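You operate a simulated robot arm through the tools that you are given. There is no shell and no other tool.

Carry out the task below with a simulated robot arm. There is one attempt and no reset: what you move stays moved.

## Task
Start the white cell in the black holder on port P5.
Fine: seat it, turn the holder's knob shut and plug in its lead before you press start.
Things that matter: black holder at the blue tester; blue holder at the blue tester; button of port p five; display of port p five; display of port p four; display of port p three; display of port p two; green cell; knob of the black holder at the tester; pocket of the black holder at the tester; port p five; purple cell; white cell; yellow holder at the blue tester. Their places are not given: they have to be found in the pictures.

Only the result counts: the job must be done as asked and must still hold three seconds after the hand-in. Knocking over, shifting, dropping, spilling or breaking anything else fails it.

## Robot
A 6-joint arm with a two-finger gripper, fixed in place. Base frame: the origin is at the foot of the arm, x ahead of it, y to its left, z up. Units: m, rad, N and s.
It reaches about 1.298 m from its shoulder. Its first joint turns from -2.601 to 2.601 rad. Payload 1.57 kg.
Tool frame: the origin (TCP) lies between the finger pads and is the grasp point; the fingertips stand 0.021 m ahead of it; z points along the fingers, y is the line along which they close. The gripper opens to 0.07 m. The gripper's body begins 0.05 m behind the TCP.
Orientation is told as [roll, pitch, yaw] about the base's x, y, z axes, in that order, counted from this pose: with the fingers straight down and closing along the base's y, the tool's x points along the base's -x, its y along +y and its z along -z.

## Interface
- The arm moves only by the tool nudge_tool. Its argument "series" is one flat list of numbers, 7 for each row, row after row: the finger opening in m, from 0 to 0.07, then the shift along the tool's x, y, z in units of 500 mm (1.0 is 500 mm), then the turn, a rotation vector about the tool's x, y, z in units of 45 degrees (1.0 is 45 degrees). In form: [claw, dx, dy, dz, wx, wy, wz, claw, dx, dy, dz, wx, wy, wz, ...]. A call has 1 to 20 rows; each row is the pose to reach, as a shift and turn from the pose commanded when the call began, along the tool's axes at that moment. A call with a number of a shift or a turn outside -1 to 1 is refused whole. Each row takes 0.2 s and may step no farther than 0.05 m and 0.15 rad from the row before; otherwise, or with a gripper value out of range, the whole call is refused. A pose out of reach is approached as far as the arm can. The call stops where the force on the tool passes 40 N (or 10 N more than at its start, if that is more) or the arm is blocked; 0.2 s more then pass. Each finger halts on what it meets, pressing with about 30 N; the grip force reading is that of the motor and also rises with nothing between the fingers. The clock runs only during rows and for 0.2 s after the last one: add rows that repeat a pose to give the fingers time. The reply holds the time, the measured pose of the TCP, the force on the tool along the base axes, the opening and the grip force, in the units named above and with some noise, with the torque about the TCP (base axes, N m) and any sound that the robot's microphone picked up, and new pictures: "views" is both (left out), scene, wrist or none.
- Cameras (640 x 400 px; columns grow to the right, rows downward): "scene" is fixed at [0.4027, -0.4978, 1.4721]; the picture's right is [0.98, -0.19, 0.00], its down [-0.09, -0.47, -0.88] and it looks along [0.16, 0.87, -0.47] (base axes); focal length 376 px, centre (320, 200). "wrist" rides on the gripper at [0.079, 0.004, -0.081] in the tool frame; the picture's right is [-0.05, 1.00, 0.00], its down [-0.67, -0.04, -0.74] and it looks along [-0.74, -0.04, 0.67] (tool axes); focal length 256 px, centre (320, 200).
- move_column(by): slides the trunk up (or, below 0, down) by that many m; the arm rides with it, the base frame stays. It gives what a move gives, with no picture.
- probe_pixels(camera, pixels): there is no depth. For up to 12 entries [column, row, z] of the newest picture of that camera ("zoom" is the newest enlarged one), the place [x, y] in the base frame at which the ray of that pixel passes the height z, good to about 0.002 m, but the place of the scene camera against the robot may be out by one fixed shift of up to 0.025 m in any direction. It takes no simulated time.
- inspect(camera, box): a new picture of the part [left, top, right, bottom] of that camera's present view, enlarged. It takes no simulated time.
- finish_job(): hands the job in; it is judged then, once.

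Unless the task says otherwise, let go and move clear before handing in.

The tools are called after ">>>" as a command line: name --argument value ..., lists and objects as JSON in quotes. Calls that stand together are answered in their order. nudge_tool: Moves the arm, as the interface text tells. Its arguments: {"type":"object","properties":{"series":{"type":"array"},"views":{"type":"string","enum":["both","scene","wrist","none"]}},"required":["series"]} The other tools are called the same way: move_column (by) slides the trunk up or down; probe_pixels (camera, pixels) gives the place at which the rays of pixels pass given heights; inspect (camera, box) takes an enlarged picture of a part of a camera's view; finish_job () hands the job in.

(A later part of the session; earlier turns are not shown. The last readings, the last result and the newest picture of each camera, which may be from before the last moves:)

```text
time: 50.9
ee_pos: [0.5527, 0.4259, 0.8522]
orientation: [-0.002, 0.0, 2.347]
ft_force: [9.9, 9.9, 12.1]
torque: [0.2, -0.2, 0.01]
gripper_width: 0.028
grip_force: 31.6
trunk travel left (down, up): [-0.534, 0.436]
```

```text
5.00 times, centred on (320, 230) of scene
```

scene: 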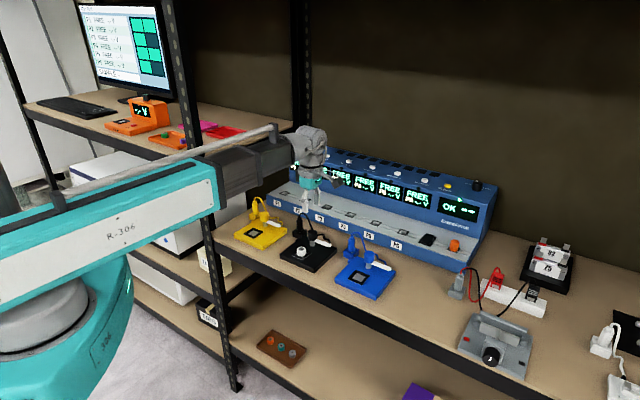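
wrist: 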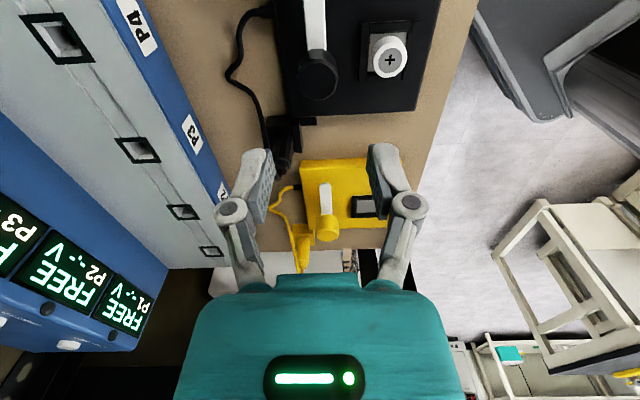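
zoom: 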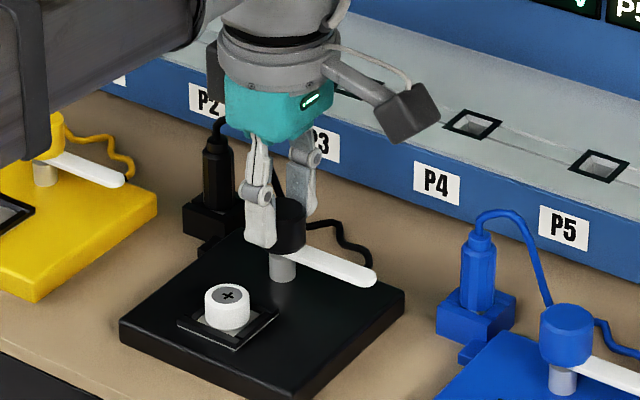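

The grip closed at 28 mm but pulls ~14 N along +v, meaning the knob is a few mm further towards the tester. I'll relieve that by shifting the tool 3 mm in that direction.

>>> nudge_tool --series '[0.0, 0, -0.006, 0, 0, 0, 0]' --views "none"

>>> nudge_tool --series '[0.0, 0, 0, 0, 0, 0, 0]' --views "none"

```text
time: 51.3
ee_pos: [0.5519, 0.4256, 0.8524]
orientation: [0.005, 0.001, 2.349]
ft_force: [-2.4, -3.6, -0.5]
torque: [0.02, -0.11, -0.02]
gripper_width: 0.0281
grip_force: 32.4
trunk travel left (down, up): [-0.534, 0.436]
```

```text
time: 51.7
ee_pos: [0.5508, 0.4239, 0.8526]
orientation: [0.004, 0.0, 2.347]
ft_force: [-8.4, -9.1, -9.2]
torque: [-0.32, 0.11, -0.03]
gripper_width: 0.0284
grip_force: 32.0
trunk travel left (down, up): [-0.534, 0.436]
```

>>> nudge_tool --series '[0.0, 0, 0, 0, 0, 0, 0, 0.0, 0, 0, 0, 0, 0, 0]' --views "none"

>>> inspect --camera "scene" --box '[270, 190, 370, 270]'

```text
time: 52.3
ee_pos: [0.5515, 0.4242, 0.8524]
orientation: [0.003, -0.002, 2.349]
ft_force: [-17.2, -16.6, -20.9]
torque: [-0.43, -0.16, -0.01]
gripper_width: 0.0281
grip_force: 31.9
trunk travel left (down, up): [-0.534, 0.436]
```

```text
5.00 times, centred on (320, 230) of scene
```

zoom: 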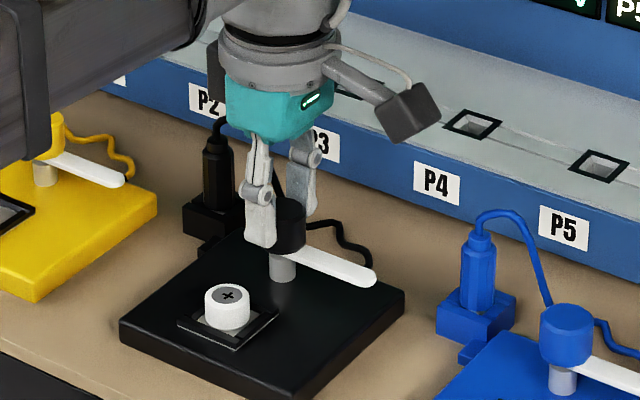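

The force reversed to ~24 N along −v and is building, so I overshot; the knob centre lies in between. I'll shift back 1.5 mm.

>>> nudge_tool --series '[0.0, 0, 0.003, 0, 0, 0, 0]' --views "none"

>>> nudge_tool --series '[0.0, 0, 0, 0, 0, 0, 0]' --views "none"

```text
time: 52.7
ee_pos: [0.5516, 0.425, 0.8521]
orientation: [0.0, 0.002, 2.349]
ft_force: [-13.2, -12.9, -17.8]
torque: [-0.49, -0.02, 0.0]
gripper_width: 0.028
grip_force: 31.7
trunk travel left (down, up): [-0.534, 0.436]
```

```text
time: 53.1
ee_pos: [0.5513, 0.4241, 0.853]
orientation: [0.002, 0.001, 2.348]
ft_force: [-12.2, -11.9, -16.9]
torque: [-0.46, 0.03, -0.02]
gripper_width: 0.0281
grip_force: 32.1
trunk travel left (down, up): [-0.534, 0.436]
```

>>> nudge_tool --series '[0.0, 0, 0.003, 0, 0, 0, 0, 0.0, 0, 0.003, 0, 0, 0, 0]' --views "none"

>>> nudge_tool --series '[0.0, 0, 0, 0, 0, 0, 0]' --views "none"

```text
time: 53.7
ee_pos: [0.5515, 0.4244, 0.8529]
orientation: [-0.003, 0.0, 2.348]
ft_force: [-1.5, -2.5, -4.8]
torque: [-0.08, 0.29, 0.04]
gripper_width: 0.0281
grip_force: 31.9
trunk travel left (down, up): [-0.534, 0.436]
```

```text
time: 54.1
ee_pos: [0.5517, 0.4244, 0.8532]
orientation: [-0.002, 0.001, 2.349]
ft_force: [4.0, 1.8, 2.0]
torque: [0.19, 0.27, 0.01]
gripper_width: 0.0283
grip_force: 31.6
trunk travel left (down, up): [-0.534, 0.436]
```

Lateral force is now near zero with the knob gripped. I'll turn clockwise (seen from above) in small rows, first ~45°.

>>> nudge_tool --series '[0.0, 0, 0, 0, 0, 0, 0.125, 0.0, 0, 0, 0, 0, 0, 0.25, 0.0, 0, 0, 0, 0, 0, 0.375, 0.0, 0, 0, 0, 0, 0, 0.5]' --views "none"

>>> inspect --camera "scene" --box '[270, 190, 370, 270]'

>>> inspect --camera "wrist" --box '[192, 40, 448, 240]'

```text
time: 55.1
ee_pos: [0.5505, 0.4246, 0.8519]
orientation: [-0.001, 0.001, 1.955]
ft_force: [11.8, 13.0, 16.0]
torque: [-0.11, -0.49, 0.02]
gripper_width: 0.0282
grip_force: 31.7
trunk travel left (down, up): [-0.534, 0.436]
```

```text
5.00 times, centred on (320, 230) of scene
```

zoom: 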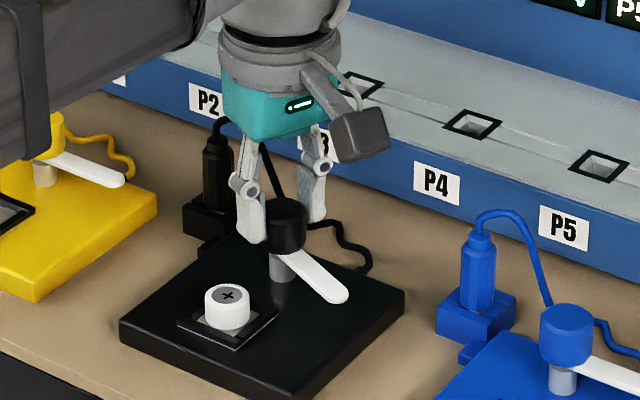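

```text
2.00 times, centred on (320, 140) of wrist
```

zoom: 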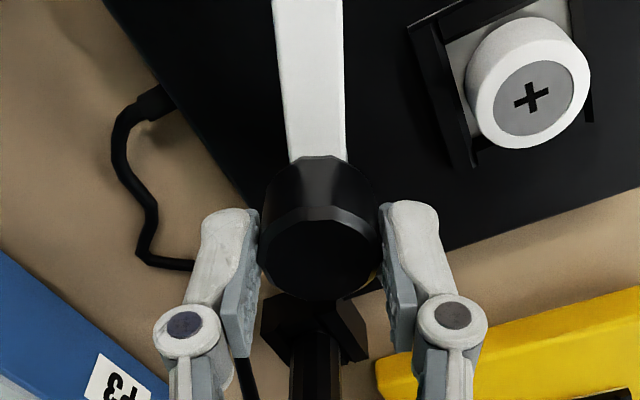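

The lever turns with the knob. There is ~17 N along +v again, so I'll include a 1.2 mm shift that way while continuing the turn.

>>> nudge_tool --series '[0.0, -0.0009, -0.0022, 0, 0, 0, 0.0, 0.0, -0.0009, -0.0022, 0, 0, 0, 0.125, 0.0, -0.0009, -0.0022, 0, 0, 0, 0.25, 0.0, -0.0009, -0.0022, 0, 0, 0, 0.375, 0.0, -0.0009, -0.0022, 0, 0, 0, 0.5]' --views "none"

>>> inspect --camera "scene" --box '[270, 190, 370, 270]'

```text
time: 56.3
ee_pos: [0.5509, 0.4256, 0.8523]
orientation: [0.0, 0.0, 1.563]
ft_force: [11.7, 13.0, 17.9]
torque: [0.05, -0.28, 0.0]
gripper_width: 0.0285
grip_force: 32.0
trunk travel left (down, up): [-0.534, 0.436]
```

```text
5.00 times, centred on (320, 230) of scene
```

zoom: 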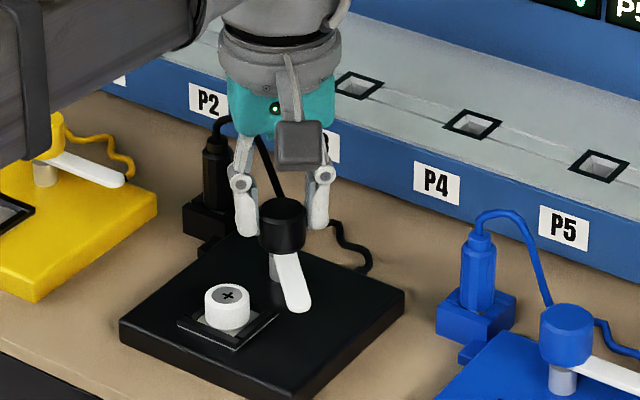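

Halfway there (lever at 45°). I'll continue with another small +v shift to keep the side load down.

>>> nudge_tool --series '[0.0, -0.002, -0.002, 0, 0, 0, 0.0, 0.0, -0.002, -0.002, 0, 0, 0, 0.125, 0.0, -0.002, -0.002, 0, 0, 0, 0.25, 0.0, -0.002, -0.002, 0, 0, 0, 0.375, 0.0, -0.002, -0.002, 0, 0, 0, 0.5]' --views "none"

>>> inspect --camera "scene" --box '[270, 190, 370, 270]'

```text
time: 57.5
ee_pos: [0.5521, 0.4245, 0.8531]
orientation: [0.0, 0.002, 1.171]
ft_force: [0.0, -2.1, 1.2]
torque: [0.64, -0.23, 0.03]
gripper_width: 0.0283
grip_force: 32.1
trunk travel left (down, up): [-0.534, 0.436]
```

```text
5.00 times, centred on (320, 230) of scene
```

zoom: 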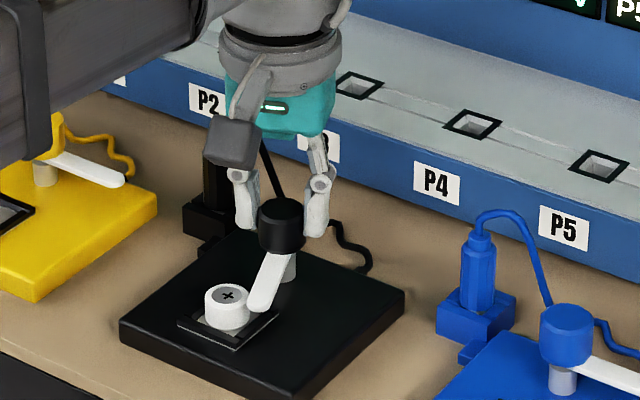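

The lever is close to the cell; I need to verify it will pass over the cell's top. I'll zoom both views.

>>> inspect --camera "wrist" --box '[224, 20, 416, 180]'

>>> inspect --camera "scene" --box '[285, 225, 335, 262]'

```text
2.50 times, centred on (320, 100) of wrist
```

zoom: 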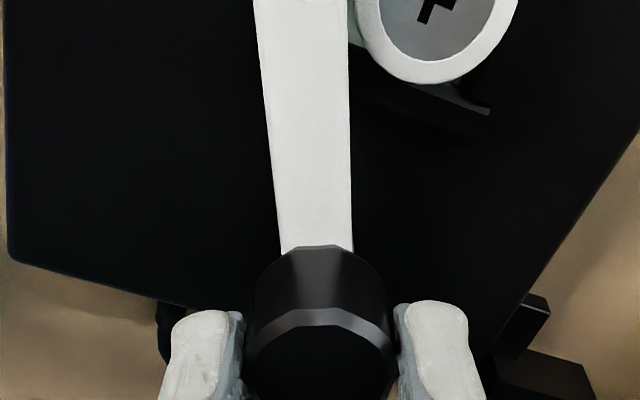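

```text
10.81 times, centred on (310, 244) of scene
```

zoom: 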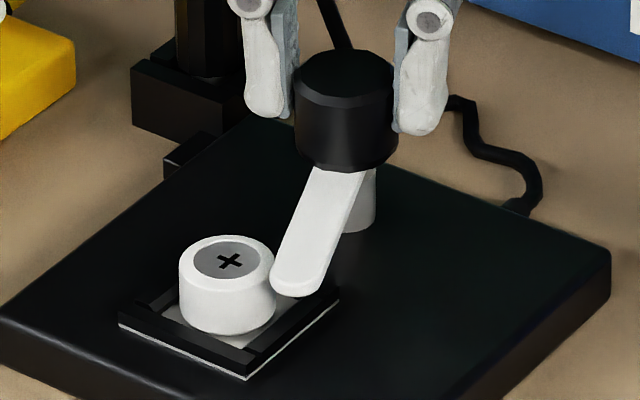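

By projection the lever's underside is right at/above the cell's top (z≈0.816 vs 0.815), as a clamp should be. I'll continue gently, half of the remaining turn first.

>>> nudge_tool --series '[0.0, 0, 0, 0, 0, 0, 0.08, 0.0, 0, 0, 0, 0, 0, 0.16, 0.0, 0, 0, 0, 0, 0, 0.24]' --views "none"

>>> inspect --camera "scene" --box '[285, 225, 335, 262]'

```text
time: 58.3
ee_pos: [0.553, 0.4245, 0.8534]
orientation: [0.0, 0.002, 0.979]
ft_force: [-4.4, -9.0, -6.9]
torque: [0.26, -0.2, 0.02]
gripper_width: 0.0283
grip_force: 31.8
trunk travel left (down, up): [-0.534, 0.436]
```

```text
10.81 times, centred on (310, 244) of scene
```

zoom: 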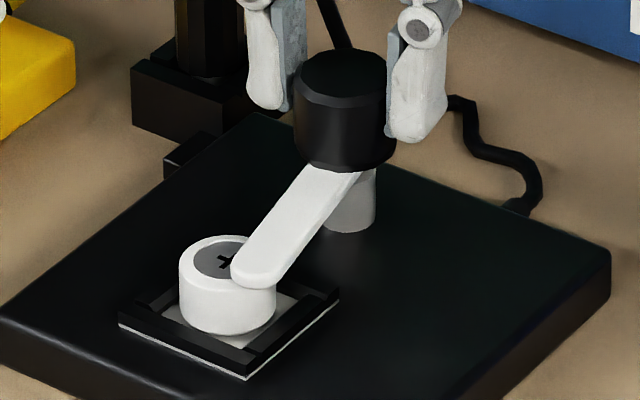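

The lever is sliding over the cell's top. I'll finish the 90° turn.

>>> nudge_tool --series '[0.0, 0.001, 0, 0, 0, 0, 0.09, 0.0, 0.001, 0, 0, 0, 0, 0.18, 0.0, 0.001, 0, 0, 0, 0, 0.265]' --views "none"

>>> inspect --camera "scene" --box '[285, 225, 335, 262]'

>>> inspect --camera "wrist" --box '[224, 0, 416, 160]'

```text
time: 59.1
ee_pos: [0.5537, 0.4252, 0.8516]
orientation: [0.0, 0.001, 0.776]
ft_force: [-3.1, -12.7, -7.7]
torque: [-0.52, 0.51, 0.23]
gripper_width: 0.0283
grip_force: 31.9
trunk travel left (down, up): [-0.534, 0.436]
```

```text
10.81 times, centred on (310, 244) of scene
```

zoom: 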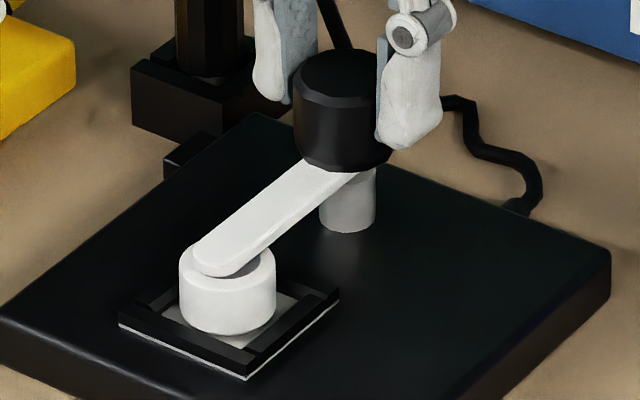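

```text
2.50 times, centred on (320, 80) of wrist
```

zoom: 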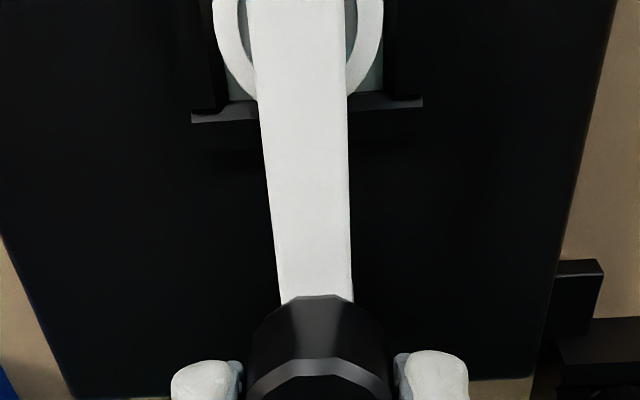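

The lever lies right across the cell and the torque about z rose to 0.23 N·m, suggesting the stop. I'll nudge ~4° more to be sure it is fully shut.

>>> nudge_tool --series '[0.0, 0, 0, 0, 0, 0, 0.05, 0.0, 0, 0, 0, 0, 0, 0.09]' --views "none"

>>> inspect --camera "scene" --box '[285, 225, 335, 262]'

```text
time: 59.7
ee_pos: [0.5526, 0.4254, 0.8524]
orientation: [-0.001, 0.0, 0.704]
ft_force: [0.2, -9.7, -4.5]
torque: [-0.39, 0.29, 0.48]
gripper_width: 0.0285
grip_force: 32.1
trunk travel left (down, up): [-0.534, 0.436]
```

```text
10.81 times, centred on (310, 244) of scene
```

zoom: 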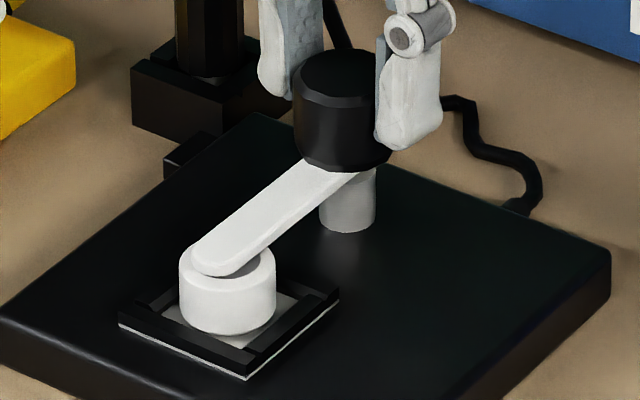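

Torque rose to 0.48 N·m with no lever movement: it is at its stop. I'll release the knob and raise.

>>> nudge_tool --series '[0.03, 0, 0, 0, 0, 0, 0, 0.04, 0, 0, 0, 0, 0, 0, 0.045, 0, 0, 0, 0, 0, 0]' --views "none"

>>> move_column --by 0.1

>>> nudge_tool --series '[0.045, 0, 0, 0, 0, 0, 0]' --views "both"

>>> inspect --camera "scene" --box '[255, 190, 355, 270]'

```text
time: 60.5
ee_pos: [0.5521, 0.4246, 0.8528]
orientation: [0.0, -0.001, 0.704]
ft_force: [-0.1, -1.3, -1.0]
torque: [0.04, 0.0, 0.01]
gripper_width: 0.0449
grip_force: 0.0
trunk travel left (down, up): [-0.534, 0.436]
```

```text
time: 61.8
ee_pos: [0.5526, 0.4251, 0.9534]
orientation: [0.0, -0.002, 0.705]
ft_force: [0.2, 0.2, 0.4]
torque: [-0.01, -0.02, 0.02]
gripper_width: 0.0449
grip_force: 0.1
trunk travel left (down, up): [-0.634, 0.336]
```

```text
time: 62.2
ee_pos: [0.5511, 0.4256, 0.9534]
orientation: [-0.002, 0.001, 0.705]
ft_force: [0.0, 0.4, 0.0]
torque: [0.01, 0.03, -0.02]
gripper_width: 0.0449
grip_force: 0.2
trunk travel left (down, up): [-0.634, 0.336]
```

scene: 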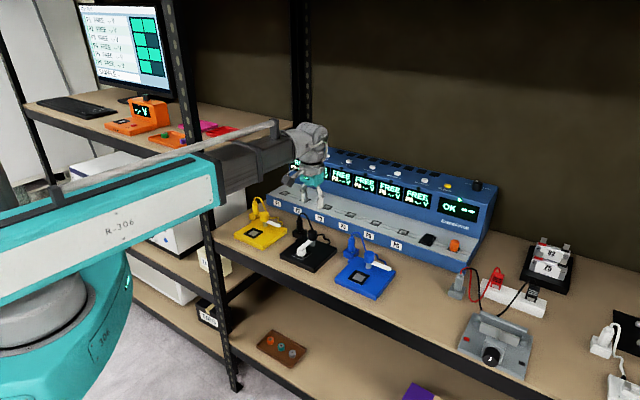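
wrist: 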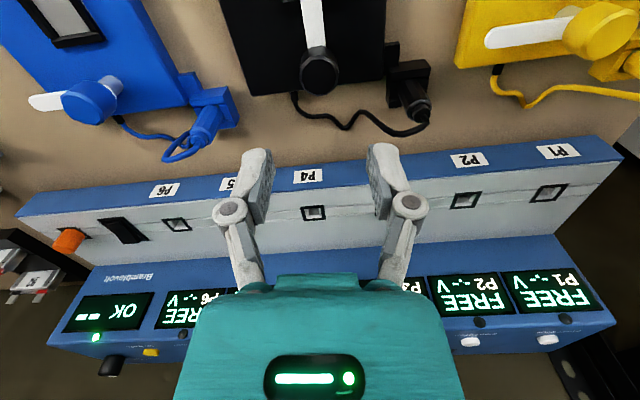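

```text
5.00 times, centred on (305, 230) of scene
```

zoom: 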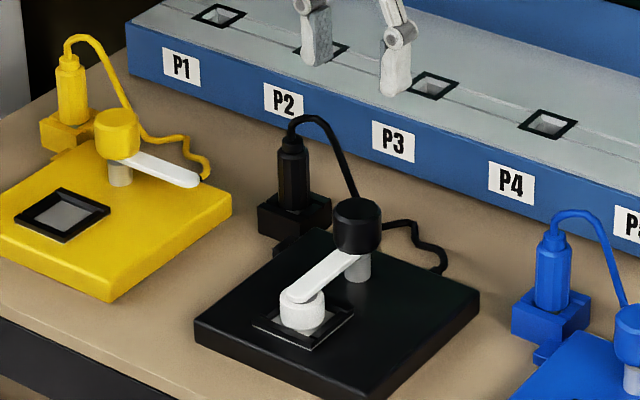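

The lever is shut over the white cell. Next the lead: the black plug stands upright in its park block at wrist ≈(412,100). I'll zoom and triangulate it, along with port P5.

>>> inspect --camera "wrist" --box '[340, 30, 468, 150]'

>>> inspect --camera "scene" --box '[290, 205, 340, 242]'

>>> inspect --camera "wrist" --box '[140, 160, 340, 285]'

```text
3.33 times, centred on (404, 90) of wrist
```

zoom: 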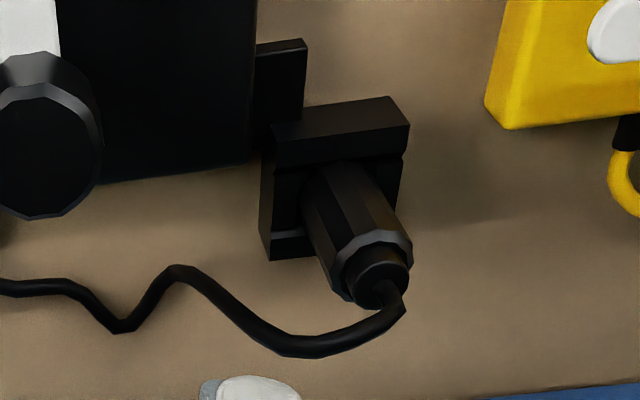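

```text
10.81 times, centred on (315, 224) of scene
```

zoom: 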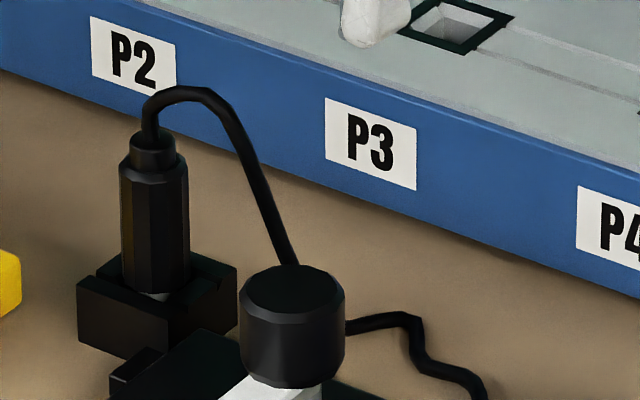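

```text
3.20 times, centred on (240, 222) of wrist
```

zoom: 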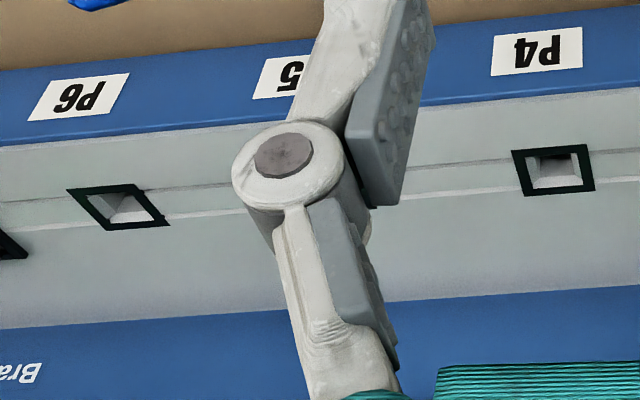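

I'll probe the plug's body-top and strain-relief-top in both cameras at several heights.

>>> probe_pixels --camera "wrist" --pixels '[[419, 105, 0.84], [419, 105, 0.85], [419, 105, 0.86], [422, 114.5, 0.85], [422, 114.5, 0.86], [422, 114.5, 0.87]]'

>>> probe_pixels --camera "scene" --pixels '[[299.55, 220.8, 0.84], [299.55, 220.8, 0.85], [299.55, 220.8, 0.86], [299.45, 218.6, 0.85], [299.45, 218.6, 0.86], [299.45, 218.6, 0.87], [375.6, 223, 0.83], [375.6, 223, 0.85]]'

```text
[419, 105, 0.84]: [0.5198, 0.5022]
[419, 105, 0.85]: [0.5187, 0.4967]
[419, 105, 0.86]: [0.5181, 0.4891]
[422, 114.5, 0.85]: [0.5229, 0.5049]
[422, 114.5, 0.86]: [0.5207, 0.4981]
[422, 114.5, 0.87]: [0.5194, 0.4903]
```

```text
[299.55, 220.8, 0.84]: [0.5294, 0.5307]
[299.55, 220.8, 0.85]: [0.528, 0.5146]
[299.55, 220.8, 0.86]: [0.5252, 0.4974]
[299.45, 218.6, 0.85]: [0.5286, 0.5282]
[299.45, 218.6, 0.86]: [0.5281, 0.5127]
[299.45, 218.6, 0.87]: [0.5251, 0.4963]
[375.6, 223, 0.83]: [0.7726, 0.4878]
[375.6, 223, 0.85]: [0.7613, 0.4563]
```

Estimates put the plug near (0.521, 0.500) with its body top ≈0.846. I'll move above it at yaw 45° (fingers closing along the tester's length, needed at the port) for a better fix.

>>> nudge_tool --series '[0.045, -0.025, 0.077, 0, 0, 0, -0.05, 0.045, -0.05, 0.154, 0, 0, 0, -0.093, 0.045, -0.05, 0.154, 0, 0, 0, -0.093]' --views "both"

>>> inspect --camera "wrist" --box '[240, 30, 400, 150]'

```text
time: 63.0
ee_pos: [0.5213, 0.4999, 0.952]
orientation: [0.001, 0.0, 0.775]
ft_force: [-0.4, 0.1, 0.4]
torque: [-0.02, 0.01, -0.01]
gripper_width: 0.045
grip_force: 0.0
trunk travel left (down, up): [-0.634, 0.336]
```

scene: 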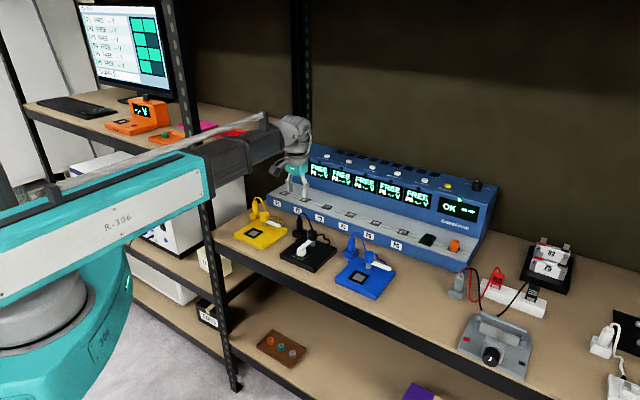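
wrist: 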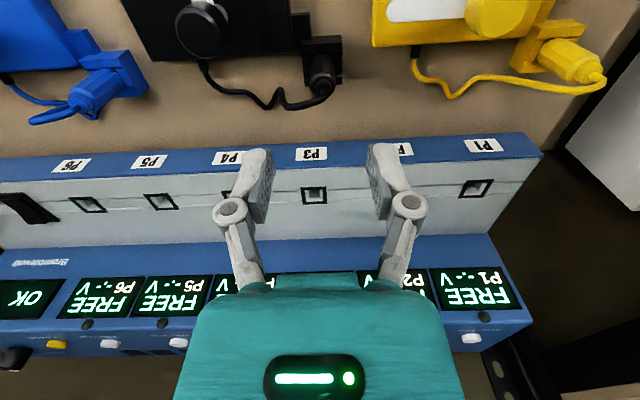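

```text
3.33 times, centred on (320, 90) of wrist
```

zoom: 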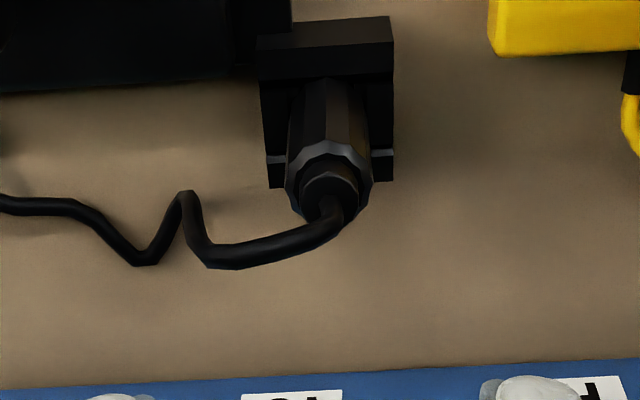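

The plug top shows ~2 mm off the TCP axis. I'll correct, descend to z≈0.90 and re-check.

>>> nudge_tool --series '[0.045, -0.004, 0.0038, 0, 0, 0, 0]' --views "none"

>>> move_column --by -0.05

>>> inspect --camera "wrist" --box '[224, 60, 416, 180]'

>>> inspect --camera "scene" --box '[265, 180, 345, 244]'

```text
time: 63.4
ee_pos: [0.5201, 0.5032, 0.9532]
orientation: [0.0, -0.002, 0.778]
ft_force: [-0.2, 0.1, -0.5]
torque: [0.01, -0.01, -0.01]
gripper_width: 0.045
grip_force: 0.1
trunk travel left (down, up): [-0.634, 0.336]
```

```text
time: 64.3
ee_pos: [0.5208, 0.5026, 0.9021]
orientation: [0.0, 0.001, 0.776]
ft_force: [0.1, 0.6, -0.1]
torque: [0.0, 0.02, -0.03]
gripper_width: 0.0448
grip_force: 0.0
trunk travel left (down, up): [-0.584, 0.386]
```

```text
3.33 times, centred on (320, 120) of wrist
```

zoom: 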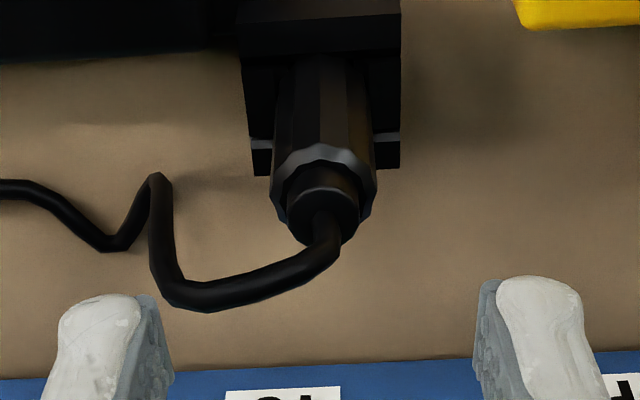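

```text
6.25 times, centred on (305, 212) of scene
```

zoom: 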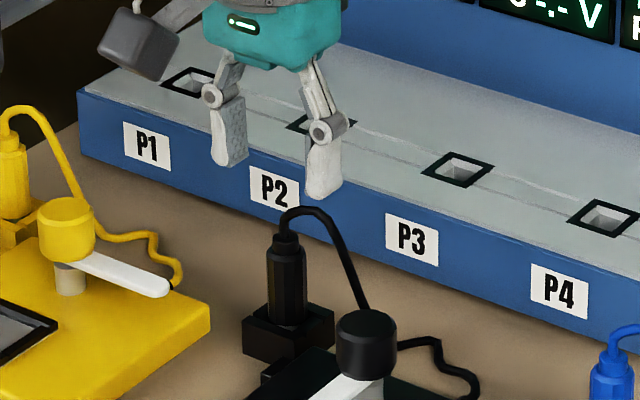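

Plug top is aligned (zoom (323,192) matches the expected axis point for z≈0.846). Before gripping I'll locate the ports and panel: probe P5, P3, P1 ports in the last wrist picture.

>>> probe_pixels --camera "wrist" --pixels '[[161, 201, 0.83], [161, 201, 0.85], [314, 195, 0.83], [314, 195, 0.85], [476, 188, 0.83], [476, 188, 0.85], [161, 250, 0.85], [161, 168, 0.85], [150, 163, 0.82]]'

>>> probe_pixels --camera "scene" --pixels '[[375.6, 223, 0.83], [375.6, 223, 0.84], [375.6, 223, 0.85], [397.4, 173.4, 0.92], [397.4, 173.4, 0.94], [397.4, 173.4, 0.96]]'

```text
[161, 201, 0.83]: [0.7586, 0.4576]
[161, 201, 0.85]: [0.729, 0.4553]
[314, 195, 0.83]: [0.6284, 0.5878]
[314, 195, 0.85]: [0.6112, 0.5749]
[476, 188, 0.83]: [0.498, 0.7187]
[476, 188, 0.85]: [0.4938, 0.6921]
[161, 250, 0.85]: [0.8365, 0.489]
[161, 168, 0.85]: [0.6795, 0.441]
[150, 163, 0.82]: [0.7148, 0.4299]
```

```text
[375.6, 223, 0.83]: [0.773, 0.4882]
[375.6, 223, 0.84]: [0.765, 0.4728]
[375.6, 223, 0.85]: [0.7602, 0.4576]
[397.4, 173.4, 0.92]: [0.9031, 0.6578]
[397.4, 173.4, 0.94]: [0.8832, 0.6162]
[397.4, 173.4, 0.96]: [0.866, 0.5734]
```

Ports are spaced 92 mm along the tester and P5 is near (0.757, 0.458). I'll now lower onto the plug (TCP z≈0.846, tips ≈0.825, above the park block's lips).

>>> move_column --by -0.035

>>> inspect --camera "wrist" --box '[192, 60, 448, 240]'

>>> inspect --camera "scene" --box '[265, 190, 345, 244]'

```text
time: 65.1
ee_pos: [0.5203, 0.5021, 0.868]
orientation: [0.0, 0.001, 0.779]
ft_force: [-0.8, -0.4, 0.3]
torque: [-0.01, 0.02, -0.04]
gripper_width: 0.0453
grip_force: 0.0
trunk travel left (down, up): [-0.549, 0.421]
```

```text
2.22 times, centred on (320, 150) of wrist
```

zoom: 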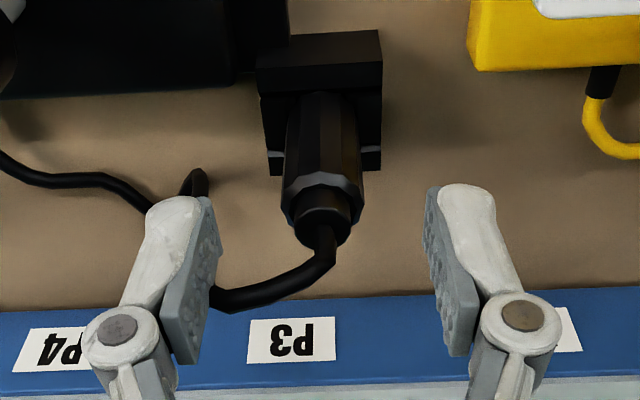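

```text
7.41 times, centred on (305, 217) of scene
```

zoom: 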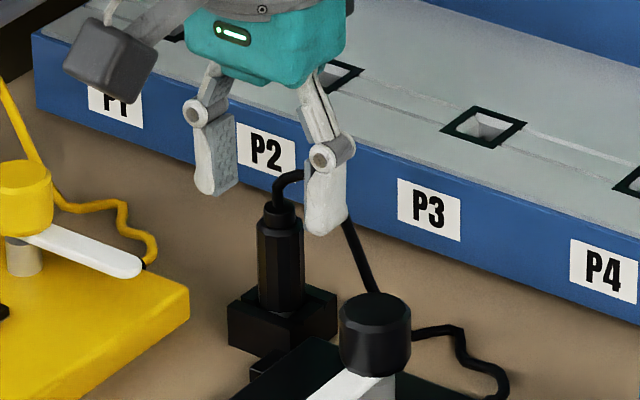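

Aligned. I'll lower the last 22 mm and close on the plug body.

>>> move_column --by -0.022

>>> nudge_tool --series '[0.02, 0, 0, 0, 0, 0, 0, 0.0, 0, 0, 0, 0, 0, 0, 0.0, 0, 0, 0, 0, 0, 0, 0.0, 0, 0, 0, 0, 0, 0]' --views "none"

>>> inspect --camera "wrist" --box '[192, 60, 448, 240]'

>>> inspect --camera "scene" --box '[265, 190, 345, 244]'

```text
time: 65.8
ee_pos: [0.5204, 0.5027, 0.8462]
orientation: [0.001, 0.0, 0.777]
ft_force: [0.4, 0.0, 0.1]
torque: [0.01, -0.02, 0.01]
gripper_width: 0.0451
grip_force: 0.1
trunk travel left (down, up): [-0.527, 0.443]
```

```text
time: 66.8
ee_pos: [0.5195, 0.5016, 0.8456]
orientation: [0.0, 0.0, 0.778]
ft_force: [0.0, 0.0, -0.6]
torque: [-0.01, -0.01, -0.02]
gripper_width: 0.0184
grip_force: 29.8
trunk travel left (down, up): [-0.527, 0.443]
```

```text
2.22 times, centred on (320, 150) of wrist
```

zoom: 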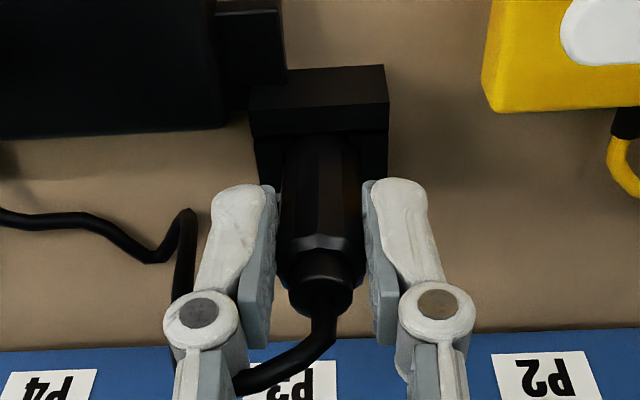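

```text
7.41 times, centred on (305, 217) of scene
```

zoom: 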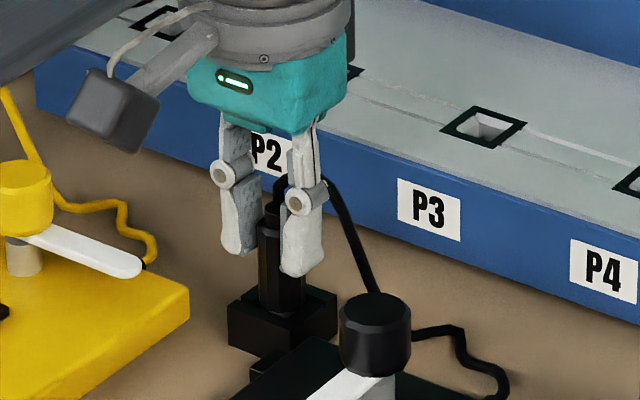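

Plug gripped (18.4 mm, ~30 N) with no side load. I'll pull it straight up out of its park.

>>> move_column --by 0.03

>>> inspect --camera "scene" --box '[265, 190, 345, 244]'

>>> inspect --camera "wrist" --box '[192, 60, 448, 240]'

```text
time: 67.5
ee_pos: [0.5206, 0.503, 0.8755]
orientation: [-0.001, -0.002, 0.777]
ft_force: [0.1, 0.4, -0.2]
torque: [-0.03, -0.01, 0.0]
gripper_width: 0.0185
grip_force: 29.9
trunk travel left (down, up): [-0.557, 0.413]
```

```text
7.41 times, centred on (305, 217) of scene
```

zoom: 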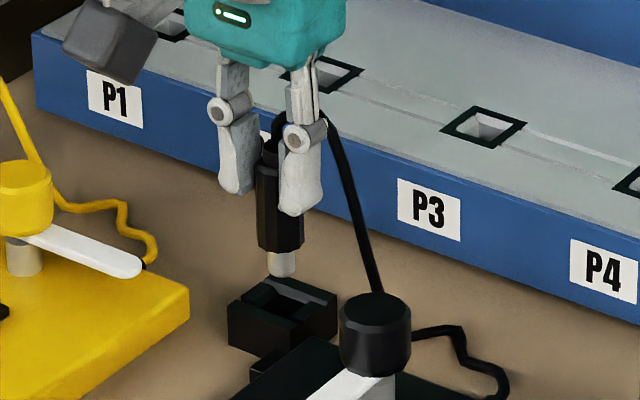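

```text
2.22 times, centred on (320, 150) of wrist
```

zoom: 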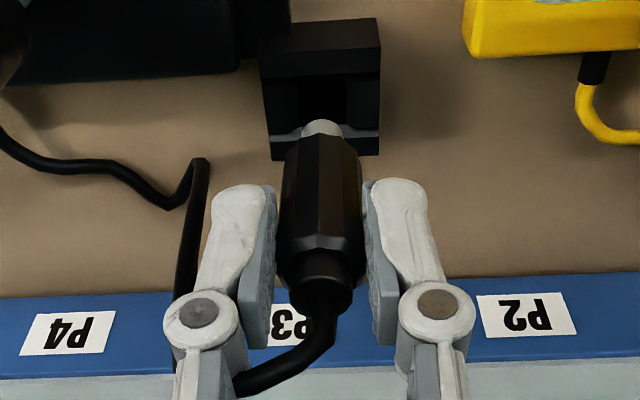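

The plug is out, showing a round metal tip ~10 mm thick and ~12 mm long. I'll raise to z≈0.945 and carry it towards P5.

>>> move_column --by 0.07

>>> nudge_tool --series '[0.0, -0.045, -0.065, 0, 0, 0, 0, 0.0, -0.09, -0.13, 0, 0, 0, 0, 0.0, -0.135, -0.195, 0, 0, 0, 0, 0.0, -0.18, -0.26, 0, 0, 0, 0, 0.0, -0.225, -0.325, 0, 0, 0, 0, 0.0, -0.26, -0.385, 0, 0, 0, 0]' --views "both"

>>> inspect --camera "wrist" --box '[224, 30, 416, 150]'

>>> inspect --camera "scene" --box '[300, 150, 460, 260]'

```text
time: 68.6
ee_pos: [0.5206, 0.503, 0.9448]
orientation: [-0.002, 0.0, 0.774]
ft_force: [-0.1, -0.9, -0.3]
torque: [0.01, 0.0, -0.01]
gripper_width: 0.0185
grip_force: 30.4
trunk travel left (down, up): [-0.627, 0.343]
```

```text
time: 70.0
ee_pos: [0.7489, 0.4569, 0.9448]
orientation: [0.0, 0.001, 0.778]
ft_force: [-0.5, 0.7, -0.3]
torque: [0.03, 0.02, 0.0]
gripper_width: 0.0186
grip_force: 29.7
trunk travel left (down, up): [-0.627, 0.343]
```

scene: 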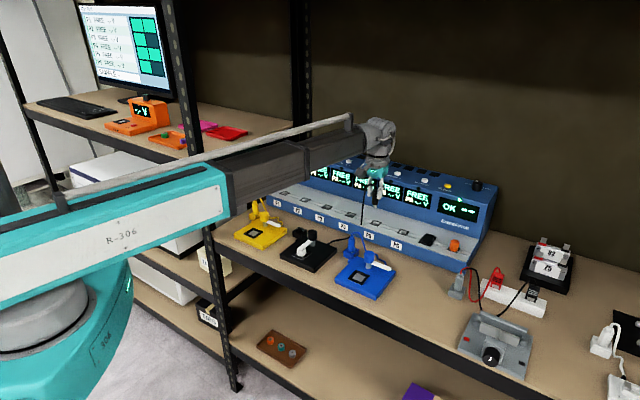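
wrist: 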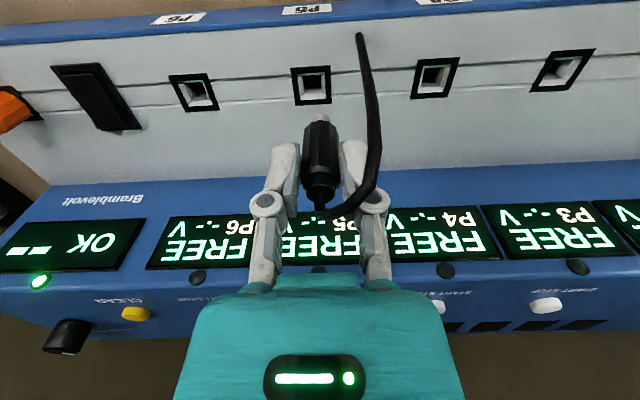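

```text
3.33 times, centred on (320, 90) of wrist
```

zoom: 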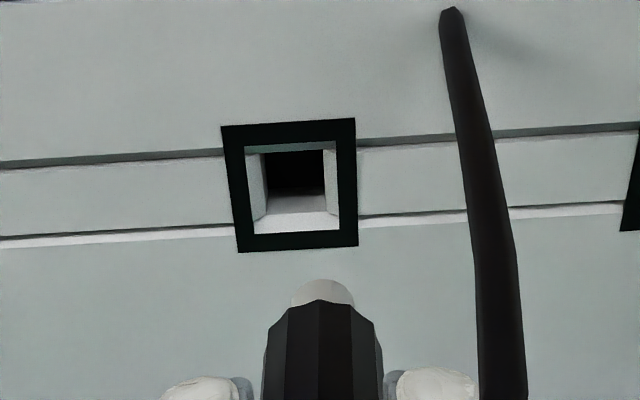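

```text
3.64 times, centred on (380, 205) of scene
```

zoom: 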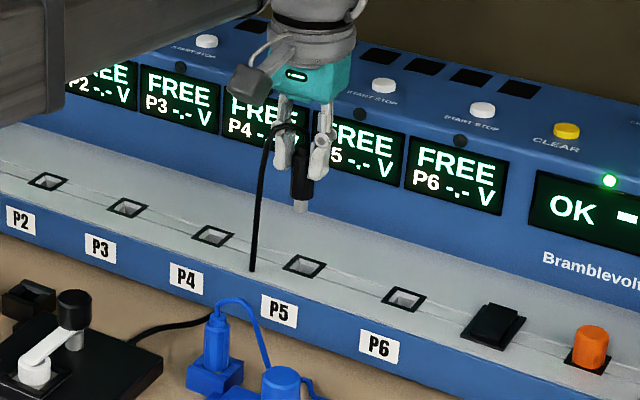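

The cable trails harmlessly; port P5 (label P5 just above it in the wrist view) is at wrist (312,86). I'll probe it now to triangulate with the previous view.

>>> probe_pixels --camera "wrist" --pixels '[[311.8, 86, 0.82], [311.8, 86, 0.83], [311.8, 86, 0.84], [311.8, 86, 0.85], [290, 68.5, 0.84], [330.5, 65.5, 0.84], [331.5, 104, 0.84], [295.5, 105.5, 0.84], [320, 175, 0.85]]'

```text
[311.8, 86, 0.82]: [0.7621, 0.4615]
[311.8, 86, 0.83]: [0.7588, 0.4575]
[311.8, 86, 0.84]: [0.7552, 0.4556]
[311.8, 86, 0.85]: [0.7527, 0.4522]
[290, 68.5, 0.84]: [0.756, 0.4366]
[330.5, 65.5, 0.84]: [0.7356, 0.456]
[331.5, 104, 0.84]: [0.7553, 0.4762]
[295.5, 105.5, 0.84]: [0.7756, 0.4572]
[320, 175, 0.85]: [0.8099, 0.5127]
```

Both views agree exactly at z=0.830: port P5 centre (0.7587, 0.4576). I'll shift ~7 mm/6 mm to align, then descend partway and re-check.

>>> nudge_tool --series '[0.0, -0.0146, -0.0126, 0, 0, 0, 0, 0.0, -0.0146, -0.0126, 0, 0, 0, 0]' --views "none"

>>> move_column --by -0.045

>>> inspect --camera "wrist" --box '[224, 50, 416, 170]'

>>> inspect --camera "scene" --box '[340, 180, 420, 240]'

```text
time: 70.6
ee_pos: [0.7583, 0.4572, 0.9458]
orientation: [0.0, -0.001, 0.778]
ft_force: [0.0, -0.2, -0.1]
torque: [-0.01, 0.0, 0.0]
gripper_width: 0.0184
grip_force: 29.4
trunk travel left (down, up): [-0.627, 0.343]
```

```text
time: 71.5
ee_pos: [0.7583, 0.4581, 0.9004]
orientation: [-0.001, -0.001, 0.776]
ft_force: [0.5, 0.7, 0.5]
torque: [-0.02, 0.01, 0.01]
gripper_width: 0.0182
grip_force: 29.7
trunk travel left (down, up): [-0.582, 0.388]
```

```text
3.33 times, centred on (320, 110) of wrist
```

zoom: 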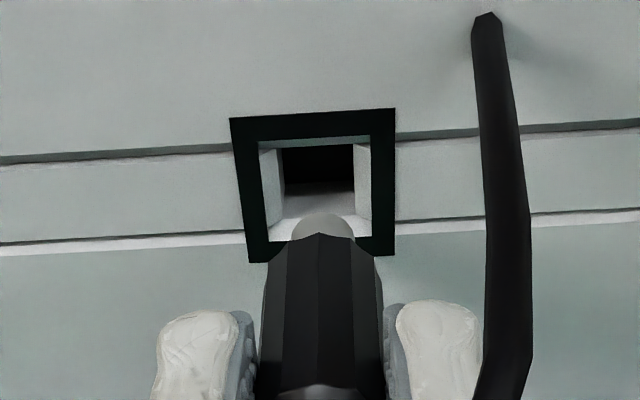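

```text
6.67 times, centred on (380, 210) of scene
```

zoom: 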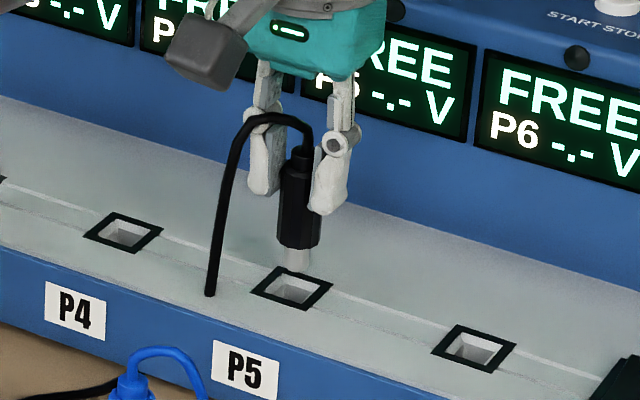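

The port frame centre (317.5,185.5) matches the expected axis point (320,185) — aligned within 0.5 mm. I'll continue down in steps, watching the force.

>>> move_column --by -0.016

>>> inspect --camera "wrist" --box '[256, 70, 384, 150]'

>>> inspect --camera "scene" --box '[350, 190, 410, 240]'

```text
time: 72.1
ee_pos: [0.7569, 0.456, 0.8844]
orientation: [-0.001, 0.003, 0.775]
ft_force: [-11.0, -9.8, -5.4]
torque: [-0.56, 0.64, 0.0]
gripper_width: 0.0188
grip_force: 30.1
trunk travel left (down, up): [-0.566, 0.404]
```

```text
5.00 times, centred on (320, 110) of wrist
```

zoom: 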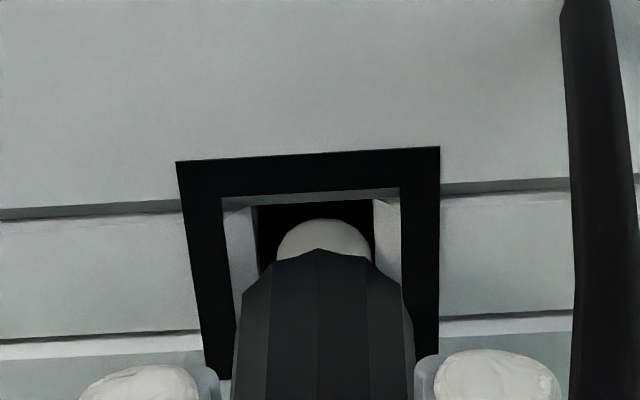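

```text
8.00 times, centred on (380, 215) of scene
```

zoom: 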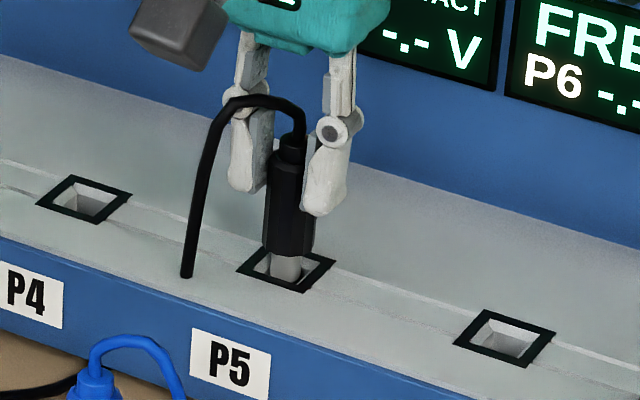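

The tip has entered the port's funnel and touches its tester-side wall (≈15 N toward −v); P5's display changed to "…TACT". I'll shift 2.5 mm toward −v to relieve the side load.

>>> nudge_tool --series '[0.0, 0.005, 0, 0, 0, 0, 0, 0.0, 0.005, 0, 0, 0, 0, 0]' --views "none"

>>> inspect --camera "scene" --box '[340, 160, 440, 240]'

```text
time: 72.7
ee_pos: [0.7575, 0.4559, 0.886]
orientation: [0.0, -0.001, 0.777]
ft_force: [-4.9, -4.0, 0.2]
torque: [-0.25, 0.27, 0.04]
gripper_width: 0.0183
grip_force: 30.3
trunk travel left (down, up): [-0.566, 0.404]
```

```text
5.00 times, centred on (390, 200) of scene
```

zoom: 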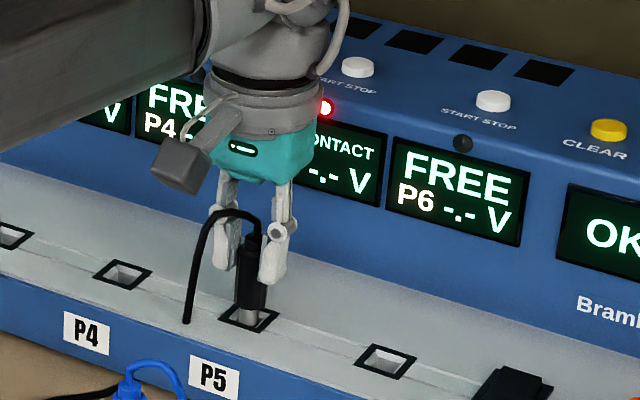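

The residual side load is ~6 N. P5's display reads "(NO) CONTACT" with a red LED — likely since the plug is only partly in. I'll shift another 1 mm and push further down.

>>> nudge_tool --series '[0.0, 0.002, 0, 0, 0, 0, 0, 0.0, 0.002, 0, 0, 0, 0, 0]' --views "none"

>>> move_column --by -0.005

>>> inspect --camera "scene" --box '[340, 160, 440, 240]'

>>> inspect --camera "wrist" --box '[256, 70, 384, 150]'

```text
time: 73.3
ee_pos: [0.7567, 0.4566, 0.8849]
orientation: [0.0, -0.002, 0.778]
ft_force: [1.0, 1.4, 1.2]
torque: [0.09, -0.09, 0.0]
gripper_width: 0.0184
grip_force: 29.7
trunk travel left (down, up): [-0.566, 0.404]
```

```text
time: 73.9
ee_pos: [0.755, 0.4555, 0.8807]
orientation: [-0.001, 0.0, 0.777]
ft_force: [1.6, 0.4, -1.0]
torque: [0.03, -0.04, 0.01]
gripper_width: 0.0184
grip_force: 29.9
trunk travel left (down, up): [-0.561, 0.409]
```

```text
5.00 times, centred on (390, 200) of scene
```

zoom: 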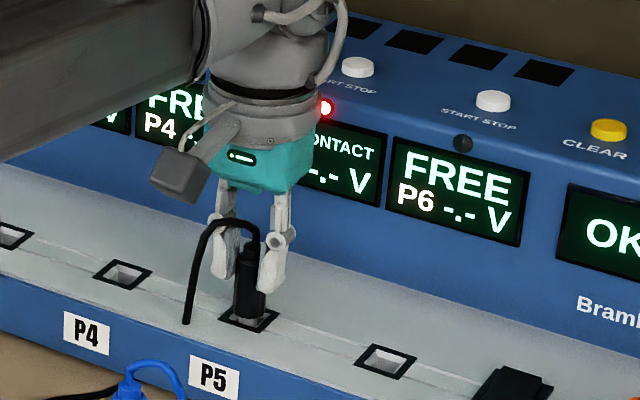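

```text
5.00 times, centred on (320, 110) of wrist
```

zoom: 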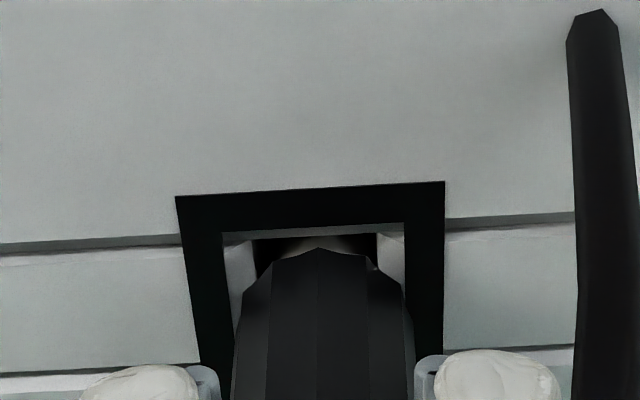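

No resistance now. I'll continue inserting in small steps.

>>> move_column --by -0.005

>>> move_column --by -0.004

>>> inspect --camera "scene" --box '[340, 160, 440, 240]'

>>> inspect --camera "wrist" --box '[256, 70, 384, 170]'

```text
time: 74.4
ee_pos: [0.7565, 0.454, 0.8753]
orientation: [0.0, 0.001, 0.778]
ft_force: [1.2, 0.3, 7.1]
torque: [0.12, -0.08, 0.0]
gripper_width: 0.0188
grip_force: 30.3
trunk travel left (down, up): [-0.556, 0.414]
```

```text
time: 75.0
ee_pos: [0.7555, 0.4545, 0.872]
orientation: [-0.001, -0.002, 0.777]
ft_force: [4.5, -0.1, 20.3]
torque: [0.13, -0.18, -0.05]
gripper_width: 0.0187
grip_force: 29.9
trunk travel left (down, up): [-0.552, 0.418]
```

```text
5.00 times, centred on (390, 200) of scene
```

zoom: 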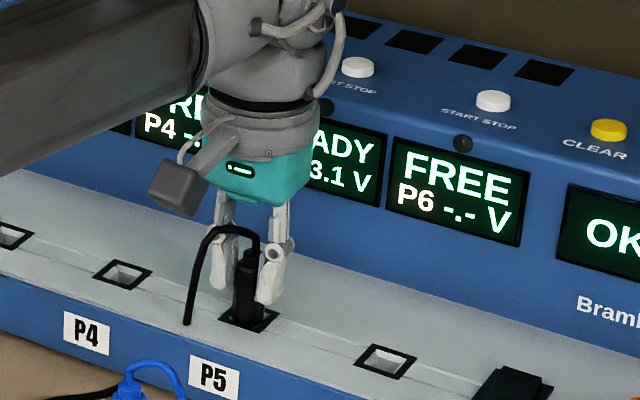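

```text
4.00 times, centred on (320, 120) of wrist
```

zoom: 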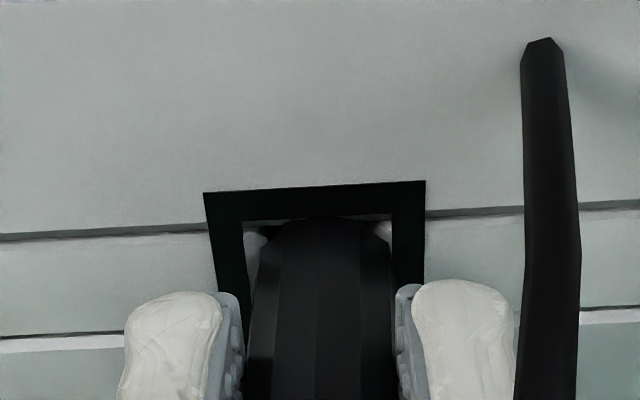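

P5's display now shows "READY 3.1 V" — plug and cell are making contact. I'll push 2 mm more to make sure it's fully home.

>>> move_column --by -0.002

>>> inspect --camera "scene" --box '[340, 160, 440, 240]'

```text
time: 75.5
ee_pos: [0.7539, 0.4546, 0.8703]
orientation: [0.0, -0.001, 0.778]
ft_force: [5.9, -1.7, 20.7]
torque: [0.07, -0.21, -0.02]
gripper_width: 0.0186
grip_force: 29.9
trunk travel left (down, up): [-0.55, 0.42]
```

```text
5.00 times, centred on (390, 200) of scene
```

zoom: 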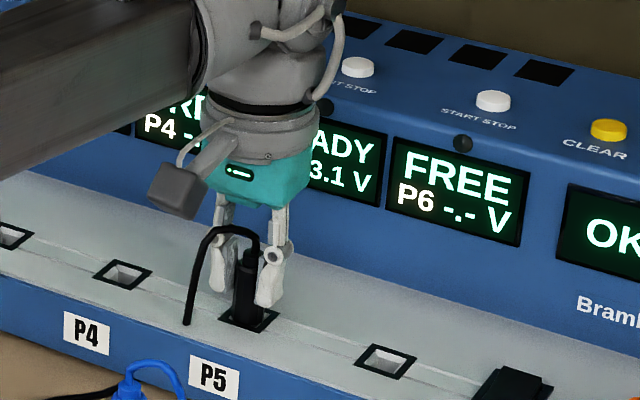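

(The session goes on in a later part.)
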